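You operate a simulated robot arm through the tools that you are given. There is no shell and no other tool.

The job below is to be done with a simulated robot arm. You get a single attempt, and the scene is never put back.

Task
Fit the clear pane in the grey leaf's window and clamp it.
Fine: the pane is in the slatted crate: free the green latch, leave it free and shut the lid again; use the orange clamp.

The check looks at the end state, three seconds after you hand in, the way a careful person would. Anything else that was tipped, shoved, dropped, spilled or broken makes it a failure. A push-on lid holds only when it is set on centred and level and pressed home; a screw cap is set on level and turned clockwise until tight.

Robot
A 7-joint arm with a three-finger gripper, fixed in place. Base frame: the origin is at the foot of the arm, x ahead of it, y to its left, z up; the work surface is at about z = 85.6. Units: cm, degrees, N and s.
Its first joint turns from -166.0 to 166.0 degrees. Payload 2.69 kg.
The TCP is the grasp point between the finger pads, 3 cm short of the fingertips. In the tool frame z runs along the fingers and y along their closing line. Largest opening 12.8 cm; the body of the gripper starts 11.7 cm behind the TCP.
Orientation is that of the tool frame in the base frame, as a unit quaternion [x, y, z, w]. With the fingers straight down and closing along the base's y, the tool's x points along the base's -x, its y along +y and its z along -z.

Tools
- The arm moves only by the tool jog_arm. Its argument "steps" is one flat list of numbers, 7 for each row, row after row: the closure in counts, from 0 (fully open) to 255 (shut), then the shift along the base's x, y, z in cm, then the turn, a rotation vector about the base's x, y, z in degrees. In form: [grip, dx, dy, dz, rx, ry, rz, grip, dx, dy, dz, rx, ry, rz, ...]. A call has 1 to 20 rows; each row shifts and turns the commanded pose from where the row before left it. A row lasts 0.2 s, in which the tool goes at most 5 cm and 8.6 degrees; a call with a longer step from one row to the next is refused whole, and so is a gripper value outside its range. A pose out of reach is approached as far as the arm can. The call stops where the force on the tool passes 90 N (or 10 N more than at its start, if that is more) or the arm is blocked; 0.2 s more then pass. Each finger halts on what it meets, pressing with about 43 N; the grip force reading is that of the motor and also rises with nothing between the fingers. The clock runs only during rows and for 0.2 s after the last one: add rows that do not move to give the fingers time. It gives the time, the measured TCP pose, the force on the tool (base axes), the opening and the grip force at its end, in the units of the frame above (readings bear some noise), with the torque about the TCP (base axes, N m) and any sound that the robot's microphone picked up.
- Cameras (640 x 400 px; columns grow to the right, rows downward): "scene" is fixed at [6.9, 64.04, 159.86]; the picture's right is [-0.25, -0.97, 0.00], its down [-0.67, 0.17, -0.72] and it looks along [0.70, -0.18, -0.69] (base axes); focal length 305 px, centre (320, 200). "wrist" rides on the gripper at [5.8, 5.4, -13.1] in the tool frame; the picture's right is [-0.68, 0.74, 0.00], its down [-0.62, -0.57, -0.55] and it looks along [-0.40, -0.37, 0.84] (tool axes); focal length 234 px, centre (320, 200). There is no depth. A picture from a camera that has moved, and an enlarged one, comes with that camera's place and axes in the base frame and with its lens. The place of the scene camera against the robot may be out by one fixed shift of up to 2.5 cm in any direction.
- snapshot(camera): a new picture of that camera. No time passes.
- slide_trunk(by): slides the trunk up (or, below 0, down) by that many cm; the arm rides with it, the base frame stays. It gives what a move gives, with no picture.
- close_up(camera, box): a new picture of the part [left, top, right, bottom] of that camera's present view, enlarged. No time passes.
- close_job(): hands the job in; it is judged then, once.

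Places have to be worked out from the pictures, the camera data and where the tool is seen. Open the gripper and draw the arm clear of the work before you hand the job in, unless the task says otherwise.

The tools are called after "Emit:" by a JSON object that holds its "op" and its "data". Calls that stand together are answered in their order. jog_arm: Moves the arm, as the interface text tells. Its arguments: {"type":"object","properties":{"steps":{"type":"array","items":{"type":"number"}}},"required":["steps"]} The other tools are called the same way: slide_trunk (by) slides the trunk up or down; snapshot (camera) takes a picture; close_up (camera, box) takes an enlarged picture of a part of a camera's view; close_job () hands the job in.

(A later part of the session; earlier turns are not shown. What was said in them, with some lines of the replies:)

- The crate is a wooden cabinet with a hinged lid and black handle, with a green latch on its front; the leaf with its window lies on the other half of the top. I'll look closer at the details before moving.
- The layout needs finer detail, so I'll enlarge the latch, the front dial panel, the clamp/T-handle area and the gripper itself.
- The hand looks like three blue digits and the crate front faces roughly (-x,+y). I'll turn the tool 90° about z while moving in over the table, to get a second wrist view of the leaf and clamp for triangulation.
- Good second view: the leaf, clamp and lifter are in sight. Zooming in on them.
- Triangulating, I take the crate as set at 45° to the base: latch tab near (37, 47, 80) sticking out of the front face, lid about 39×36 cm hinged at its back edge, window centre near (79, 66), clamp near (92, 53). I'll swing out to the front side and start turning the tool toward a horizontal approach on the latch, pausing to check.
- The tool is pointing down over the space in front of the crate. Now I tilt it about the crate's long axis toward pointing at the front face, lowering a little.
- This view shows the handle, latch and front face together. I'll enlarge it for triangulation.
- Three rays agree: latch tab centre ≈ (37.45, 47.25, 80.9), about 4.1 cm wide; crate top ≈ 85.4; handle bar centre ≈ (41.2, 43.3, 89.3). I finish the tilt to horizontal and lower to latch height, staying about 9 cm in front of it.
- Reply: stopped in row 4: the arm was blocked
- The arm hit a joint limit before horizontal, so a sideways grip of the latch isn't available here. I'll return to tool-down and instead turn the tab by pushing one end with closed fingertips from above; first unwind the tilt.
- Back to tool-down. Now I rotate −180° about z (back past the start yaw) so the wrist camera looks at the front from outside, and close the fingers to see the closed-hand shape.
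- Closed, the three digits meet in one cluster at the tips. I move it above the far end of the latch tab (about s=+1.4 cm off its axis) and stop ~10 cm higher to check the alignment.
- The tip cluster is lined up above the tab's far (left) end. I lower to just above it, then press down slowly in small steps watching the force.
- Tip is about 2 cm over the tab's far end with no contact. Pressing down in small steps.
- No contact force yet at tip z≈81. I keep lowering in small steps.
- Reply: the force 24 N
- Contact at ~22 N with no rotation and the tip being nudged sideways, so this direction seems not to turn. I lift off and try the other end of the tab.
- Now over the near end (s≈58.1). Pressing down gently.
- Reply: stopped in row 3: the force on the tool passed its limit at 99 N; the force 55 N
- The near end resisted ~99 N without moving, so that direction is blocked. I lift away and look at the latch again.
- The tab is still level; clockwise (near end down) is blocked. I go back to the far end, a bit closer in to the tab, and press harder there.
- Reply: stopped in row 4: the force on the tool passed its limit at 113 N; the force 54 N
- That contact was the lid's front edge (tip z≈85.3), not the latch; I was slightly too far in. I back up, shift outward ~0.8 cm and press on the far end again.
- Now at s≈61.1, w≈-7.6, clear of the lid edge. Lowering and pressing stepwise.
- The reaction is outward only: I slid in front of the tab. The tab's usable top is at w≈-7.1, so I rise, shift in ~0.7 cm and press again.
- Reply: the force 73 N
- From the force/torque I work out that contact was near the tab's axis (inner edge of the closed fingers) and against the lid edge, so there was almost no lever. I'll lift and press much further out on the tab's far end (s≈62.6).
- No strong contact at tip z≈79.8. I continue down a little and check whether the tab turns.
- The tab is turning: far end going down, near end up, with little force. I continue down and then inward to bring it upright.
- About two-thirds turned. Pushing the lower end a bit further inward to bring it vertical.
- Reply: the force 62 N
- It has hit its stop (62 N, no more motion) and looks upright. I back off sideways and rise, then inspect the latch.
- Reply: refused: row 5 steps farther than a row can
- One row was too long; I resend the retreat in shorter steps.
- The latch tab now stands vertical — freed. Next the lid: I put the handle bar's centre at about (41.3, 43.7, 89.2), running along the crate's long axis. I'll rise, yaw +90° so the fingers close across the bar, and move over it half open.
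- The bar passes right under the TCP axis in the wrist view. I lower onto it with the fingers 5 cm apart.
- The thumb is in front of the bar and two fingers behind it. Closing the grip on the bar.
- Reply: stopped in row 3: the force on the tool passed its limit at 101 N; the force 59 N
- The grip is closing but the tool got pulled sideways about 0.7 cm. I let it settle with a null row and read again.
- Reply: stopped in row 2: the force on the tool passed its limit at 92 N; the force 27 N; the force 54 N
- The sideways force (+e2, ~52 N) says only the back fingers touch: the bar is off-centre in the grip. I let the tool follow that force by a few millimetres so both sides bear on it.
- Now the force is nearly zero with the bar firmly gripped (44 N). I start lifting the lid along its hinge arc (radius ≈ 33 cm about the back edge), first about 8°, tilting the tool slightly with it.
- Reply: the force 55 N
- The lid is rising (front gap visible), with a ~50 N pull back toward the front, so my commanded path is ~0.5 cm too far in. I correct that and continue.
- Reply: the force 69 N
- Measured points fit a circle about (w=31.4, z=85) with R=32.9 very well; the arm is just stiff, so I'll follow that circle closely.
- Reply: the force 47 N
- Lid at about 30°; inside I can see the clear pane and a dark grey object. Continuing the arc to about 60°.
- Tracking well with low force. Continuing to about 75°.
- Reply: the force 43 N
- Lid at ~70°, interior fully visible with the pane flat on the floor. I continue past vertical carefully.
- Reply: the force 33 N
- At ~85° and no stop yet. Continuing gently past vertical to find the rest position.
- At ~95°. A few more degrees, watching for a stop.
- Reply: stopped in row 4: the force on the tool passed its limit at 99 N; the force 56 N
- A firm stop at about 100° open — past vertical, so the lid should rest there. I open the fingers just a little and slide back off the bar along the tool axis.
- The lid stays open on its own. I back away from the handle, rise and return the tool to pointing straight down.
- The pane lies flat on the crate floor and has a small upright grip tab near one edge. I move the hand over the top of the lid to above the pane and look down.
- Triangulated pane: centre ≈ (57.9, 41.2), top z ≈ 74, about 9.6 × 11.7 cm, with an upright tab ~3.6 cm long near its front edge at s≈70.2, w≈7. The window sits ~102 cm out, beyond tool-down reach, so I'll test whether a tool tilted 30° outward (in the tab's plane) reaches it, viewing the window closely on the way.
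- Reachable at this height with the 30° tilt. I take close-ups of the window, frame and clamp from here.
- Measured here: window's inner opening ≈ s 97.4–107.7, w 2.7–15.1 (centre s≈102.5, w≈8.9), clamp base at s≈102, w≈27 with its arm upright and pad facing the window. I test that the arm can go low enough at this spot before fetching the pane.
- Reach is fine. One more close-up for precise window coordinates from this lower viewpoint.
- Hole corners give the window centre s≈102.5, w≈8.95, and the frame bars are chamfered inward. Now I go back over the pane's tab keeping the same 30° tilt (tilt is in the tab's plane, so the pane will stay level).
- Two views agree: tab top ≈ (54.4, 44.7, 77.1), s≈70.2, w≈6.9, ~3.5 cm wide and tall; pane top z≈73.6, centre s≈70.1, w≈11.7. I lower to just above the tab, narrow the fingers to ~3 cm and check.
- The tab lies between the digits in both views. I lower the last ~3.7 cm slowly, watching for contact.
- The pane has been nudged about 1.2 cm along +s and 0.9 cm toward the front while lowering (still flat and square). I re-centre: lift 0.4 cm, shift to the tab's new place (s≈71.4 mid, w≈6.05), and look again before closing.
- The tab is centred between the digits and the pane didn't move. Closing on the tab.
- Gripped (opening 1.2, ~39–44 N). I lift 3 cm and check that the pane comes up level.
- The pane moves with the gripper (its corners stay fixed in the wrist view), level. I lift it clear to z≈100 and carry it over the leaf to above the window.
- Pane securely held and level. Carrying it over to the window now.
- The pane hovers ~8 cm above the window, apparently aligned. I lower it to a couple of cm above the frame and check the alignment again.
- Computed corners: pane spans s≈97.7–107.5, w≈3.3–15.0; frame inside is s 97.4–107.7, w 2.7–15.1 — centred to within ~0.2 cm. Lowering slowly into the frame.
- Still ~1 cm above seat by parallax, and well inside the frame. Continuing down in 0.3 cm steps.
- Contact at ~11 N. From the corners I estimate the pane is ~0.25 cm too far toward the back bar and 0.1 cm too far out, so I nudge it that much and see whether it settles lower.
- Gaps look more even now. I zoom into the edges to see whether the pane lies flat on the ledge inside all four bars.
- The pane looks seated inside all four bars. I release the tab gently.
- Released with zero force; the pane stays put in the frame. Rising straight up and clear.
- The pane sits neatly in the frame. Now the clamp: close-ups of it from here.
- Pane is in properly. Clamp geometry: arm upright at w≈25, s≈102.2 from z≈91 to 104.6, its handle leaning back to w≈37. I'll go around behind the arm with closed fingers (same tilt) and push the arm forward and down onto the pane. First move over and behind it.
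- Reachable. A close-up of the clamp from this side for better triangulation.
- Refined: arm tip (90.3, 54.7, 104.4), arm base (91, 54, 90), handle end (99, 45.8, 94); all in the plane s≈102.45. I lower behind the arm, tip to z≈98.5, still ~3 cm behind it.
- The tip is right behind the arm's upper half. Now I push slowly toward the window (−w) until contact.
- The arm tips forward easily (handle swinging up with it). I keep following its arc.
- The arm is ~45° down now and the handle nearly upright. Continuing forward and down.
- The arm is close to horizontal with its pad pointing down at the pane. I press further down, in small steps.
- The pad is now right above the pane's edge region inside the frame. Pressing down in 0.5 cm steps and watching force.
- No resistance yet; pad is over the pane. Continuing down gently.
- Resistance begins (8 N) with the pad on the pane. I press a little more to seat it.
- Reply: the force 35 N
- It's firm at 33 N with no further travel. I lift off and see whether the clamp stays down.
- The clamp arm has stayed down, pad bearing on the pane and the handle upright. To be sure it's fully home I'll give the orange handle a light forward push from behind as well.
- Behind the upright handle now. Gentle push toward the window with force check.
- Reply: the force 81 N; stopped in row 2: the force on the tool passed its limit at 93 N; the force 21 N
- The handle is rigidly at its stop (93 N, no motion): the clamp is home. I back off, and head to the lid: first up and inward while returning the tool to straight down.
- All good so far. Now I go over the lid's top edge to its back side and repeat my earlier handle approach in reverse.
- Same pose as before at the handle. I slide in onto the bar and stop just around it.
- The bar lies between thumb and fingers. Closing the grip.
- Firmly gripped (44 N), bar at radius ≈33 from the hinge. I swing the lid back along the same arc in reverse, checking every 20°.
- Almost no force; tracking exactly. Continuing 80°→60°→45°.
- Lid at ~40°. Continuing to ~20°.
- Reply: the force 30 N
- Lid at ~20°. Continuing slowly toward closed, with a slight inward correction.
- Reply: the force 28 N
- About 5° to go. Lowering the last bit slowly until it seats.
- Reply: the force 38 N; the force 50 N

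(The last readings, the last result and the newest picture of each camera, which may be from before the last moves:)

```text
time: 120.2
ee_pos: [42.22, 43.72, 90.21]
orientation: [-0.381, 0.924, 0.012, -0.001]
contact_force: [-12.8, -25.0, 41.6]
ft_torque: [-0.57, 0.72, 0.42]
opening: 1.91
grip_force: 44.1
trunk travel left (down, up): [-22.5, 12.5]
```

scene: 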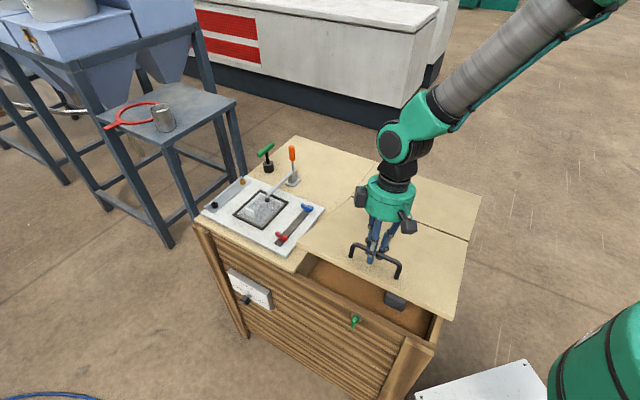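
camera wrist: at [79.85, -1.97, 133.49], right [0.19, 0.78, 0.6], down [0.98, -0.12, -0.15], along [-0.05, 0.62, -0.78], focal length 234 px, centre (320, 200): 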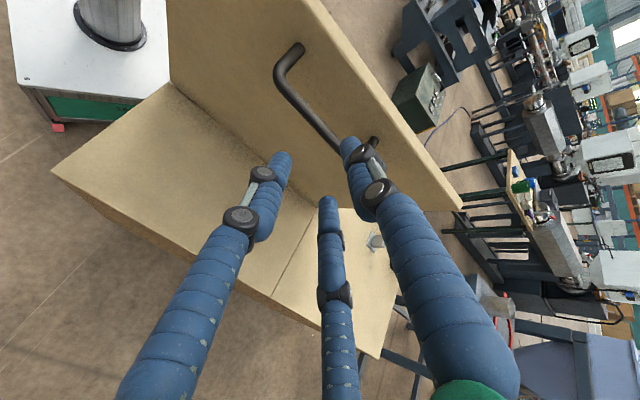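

Now 42 N upward: the lid is seated. I ease the preload, open the fingers and rise off the handle.

Emit:
{"op": "jog_arm", "data": {"steps": [255, 0, 0, 0.25, 0, 0, 0, 220, 0, 0, 0, 0, 0, 0, 190, 0, 0, 0, 0, 0, 0, 170, 0, 0, 0, 0, 0, 0, 160, 0, 0, 0, 0, 0, 0]}}

Emit:
{"op": "close_up", "data": {"camera": "wrist", "box": [200, 60, 440, 280]}}

```text
time: 121.4
ee_pos: [42.34, 43.77, 90.33]
orientation: [-0.381, 0.925, 0.01, -0.002]
contact_force: [-0.1, 0.7, 0.8]
ft_torque: [-0.01, -0.02, 0.0]
opening: 4.77
grip_force: 0.0
trunk travel left (down, up): [-22.5, 12.5]
```

```text
1.82 times, centred on (320, 170) of wrist
camera zoom: at [34.67, 43.26, 103.47], right [-0.04, 1.0, 0.02], down [0.84, 0.02, 0.54], along [0.54, 0.04, -0.84], focal length 426 px, centre (320, 254)
```

zoom: 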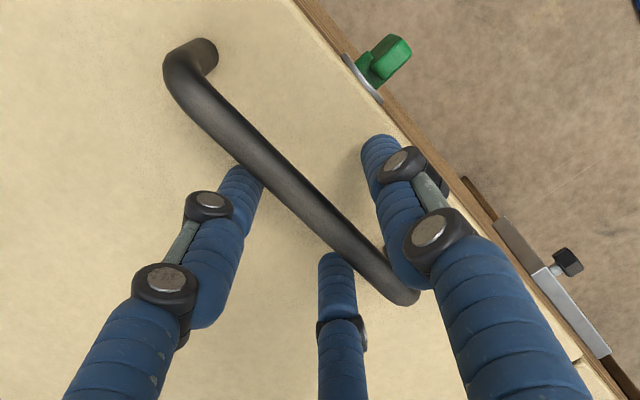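

Released without force. Rising straight up off the handle and opening fully, then checking the whole scene.

Emit:
{"op": "jog_arm", "data": {"steps": [160, 0, 0, 1.5, 0, 0, 0, 160, 0, 0, 3, 0, 0, 0, 150, 0, 0, 4, 0, 0, 0, 100, 0, 0, 4.5, 0, 0, 0, 50, 0, 0, 4.5, 0, 0, 0, 0, 0, 0, 4.5, 0, 0, 0, 0, -2, -3, 3, 0, 0, 0, 0, -2, -3, 3, 0, 0, 0, 0, -2, -3, 3, 0, 0, 0, 0, -2, -3, 3, 0, 0, 0, 0, 0, 0, 0, 0, 0, 0]}}

Emit:
{"op": "snapshot", "data": {"camera": "scene"}}

Emit:
{"op": "snapshot", "data": {"camera": "wrist"}}

Emit:
{"op": "close_up", "data": {"camera": "scene", "box": [190, 130, 350, 260]}}

Emit:
{"op": "close_up", "data": {"camera": "scene", "box": [280, 180, 490, 360]}}

```text
time: 123.8
ee_pos: [33.88, 31.1, 124.41]
orientation: [-0.38, 0.925, 0.01, -0.002]
contact_force: [-0.6, -0.4, 0.4]
ft_torque: [0.06, -0.07, -0.01]
opening: 12.79
grip_force: 0.1
trunk travel left (down, up): [-22.5, 12.5]
```

```text
taken
```

scene: 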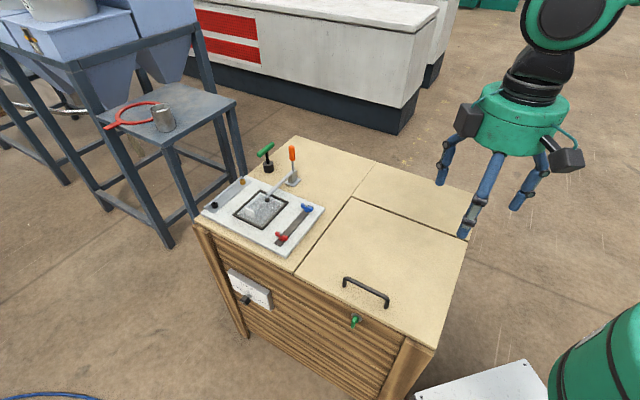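

```text
taken
camera wrist: at [26.21, 30.6, 137.62], right [-0.04, 1.0, 0.02], down [0.84, 0.02, 0.54], along [0.54, 0.04, -0.84], focal length 234 px, centre (320, 200)
```

wrist: 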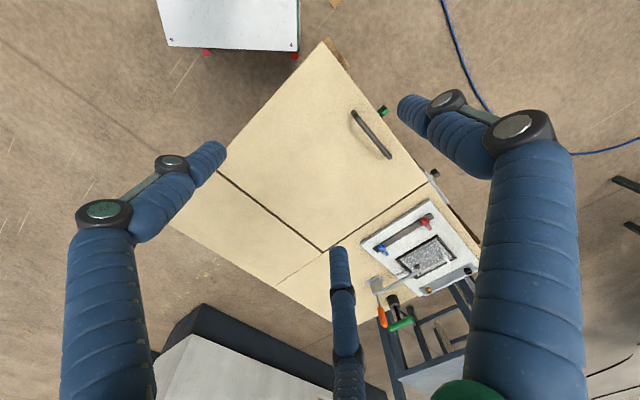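

```text
3.08 times, centred on (270, 195) of scene
camera zoom: at [6.9, 64.04, 159.86], right [-0.25, -0.97, 0.0], down [-0.67, 0.17, -0.72], along [0.7, -0.18, -0.69], focal length 939 px, centre (474, 215)
```

zoom: 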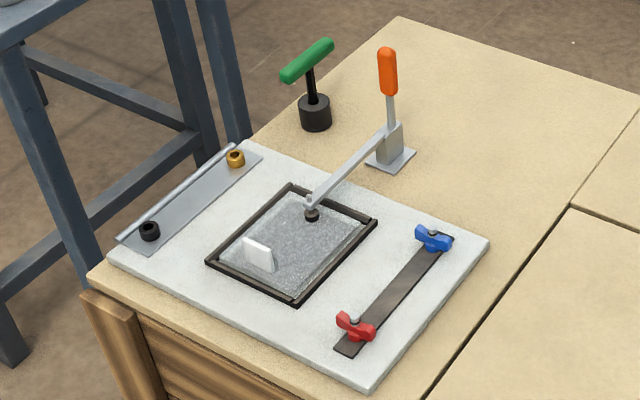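

```text
2.22 times, centred on (385, 270) of scene
camera zoom: at [6.9, 64.04, 159.86], right [-0.25, -0.97, 0.0], down [-0.67, 0.17, -0.72], along [0.7, -0.18, -0.69], focal length 678 px, centre (176, 44)
```

zoom: 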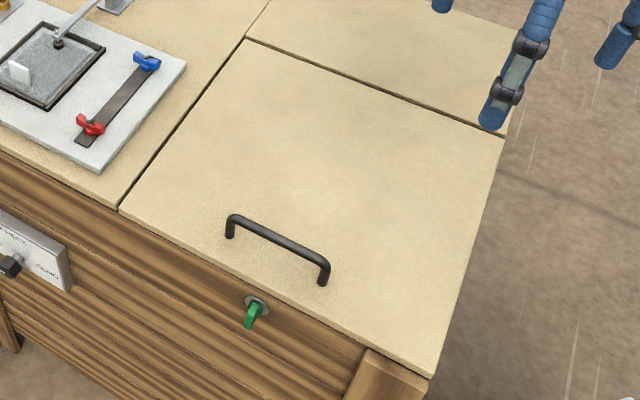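

Lid is shut flush, the latch stands free, the clamp is down. A last close look at pad, pane and latch before handing in.

Emit:
{"op": "close_up", "data": {"camera": "scene", "box": [235, 172, 305, 236]}}

Emit:
{"op": "close_up", "data": {"camera": "scene", "box": [325, 270, 405, 336]}}

Emit:
{"op": "close_up", "data": {"camera": "wrist", "box": [340, 190, 490, 340]}}

```text
6.25 times, centred on (270, 204) of scene
camera zoom: at [6.9, 64.04, 159.86], right [-0.25, -0.97, 0.0], down [-0.67, 0.17, -0.72], along [0.7, -0.18, -0.69], focal length 1908 px, centre (632, 175)
```

zoom: 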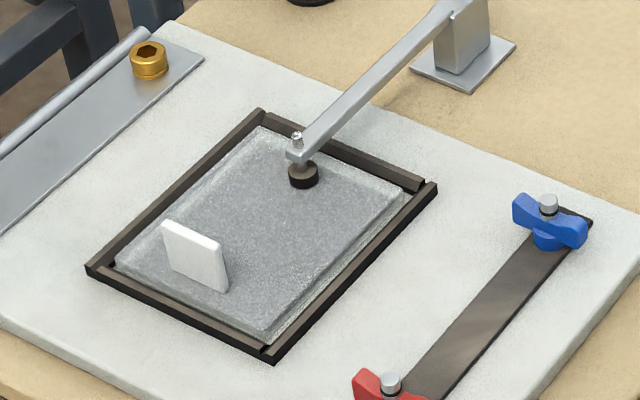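

```text
6.06 times, centred on (365, 303) of scene
camera zoom: at [6.9, 64.04, 159.86], right [-0.25, -0.97, 0.0], down [-0.67, 0.17, -0.72], along [0.7, -0.18, -0.69], focal length 1850 px, centre (47, -424)
```

zoom: 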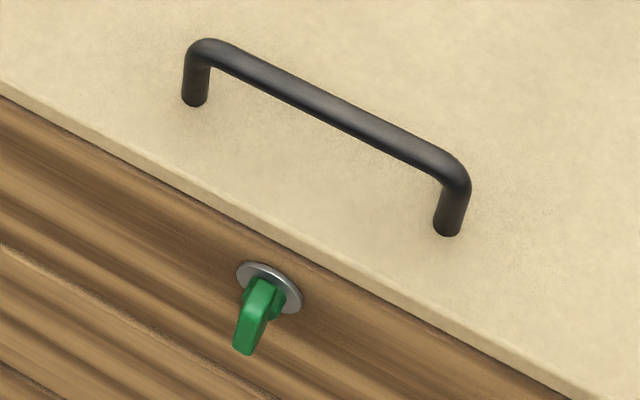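

```text
2.67 times, centred on (415, 265) of wrist
camera zoom: at [26.21, 30.6, 137.62], right [-0.04, 1.0, 0.02], down [0.84, 0.02, 0.54], along [0.54, 0.04, -0.84], focal length 624 px, centre (67, 27)
```

zoom: 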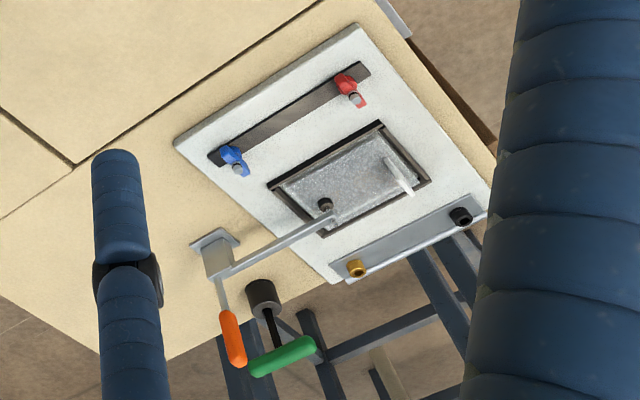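

Everything reads right: the pane is flat inside the frame with the clamp pad on it, and the orange handle is home. The lid is back exactly in its original position, the green latch is left free, and nothing else has been disturbed. The gripper is open and clear, so I'm handing in.

Emit:
{"op": "close_job", "data": {}}

```text
The job is handed in.
```

The pane is seated in the grey leaf's window and held down by the orange clamp. The job is handed in, and I haven't seen the result of the check.

- **Pane:** it sits flat inside all four bars of the frame. It lies slightly nearer one corner than dead centre.
- **Clamp:** the arm is down with its pad on the pane, and the orange handle is upright against its stop. A firm push from behind, about 93 N, did not move it.
- **Crate:** the lid is shut, with the handle back where it was at the start. The green latch is turned upright and left free.
- **Other items:** the wing nuts, the green-handled lifter and the front dial look untouched. The block in the crate showed no sign of moving in the views I took before the lid closed.

Some contact was harder than intended. Finding which way the latch turns meant pressing its wrong end to about 99 N. I also pressed the lid's front edge to about 113 N by mistake. The pane slid about 1.5 cm across the crate floor while I was lowering onto its tab. None of this left a visible mark or shift.
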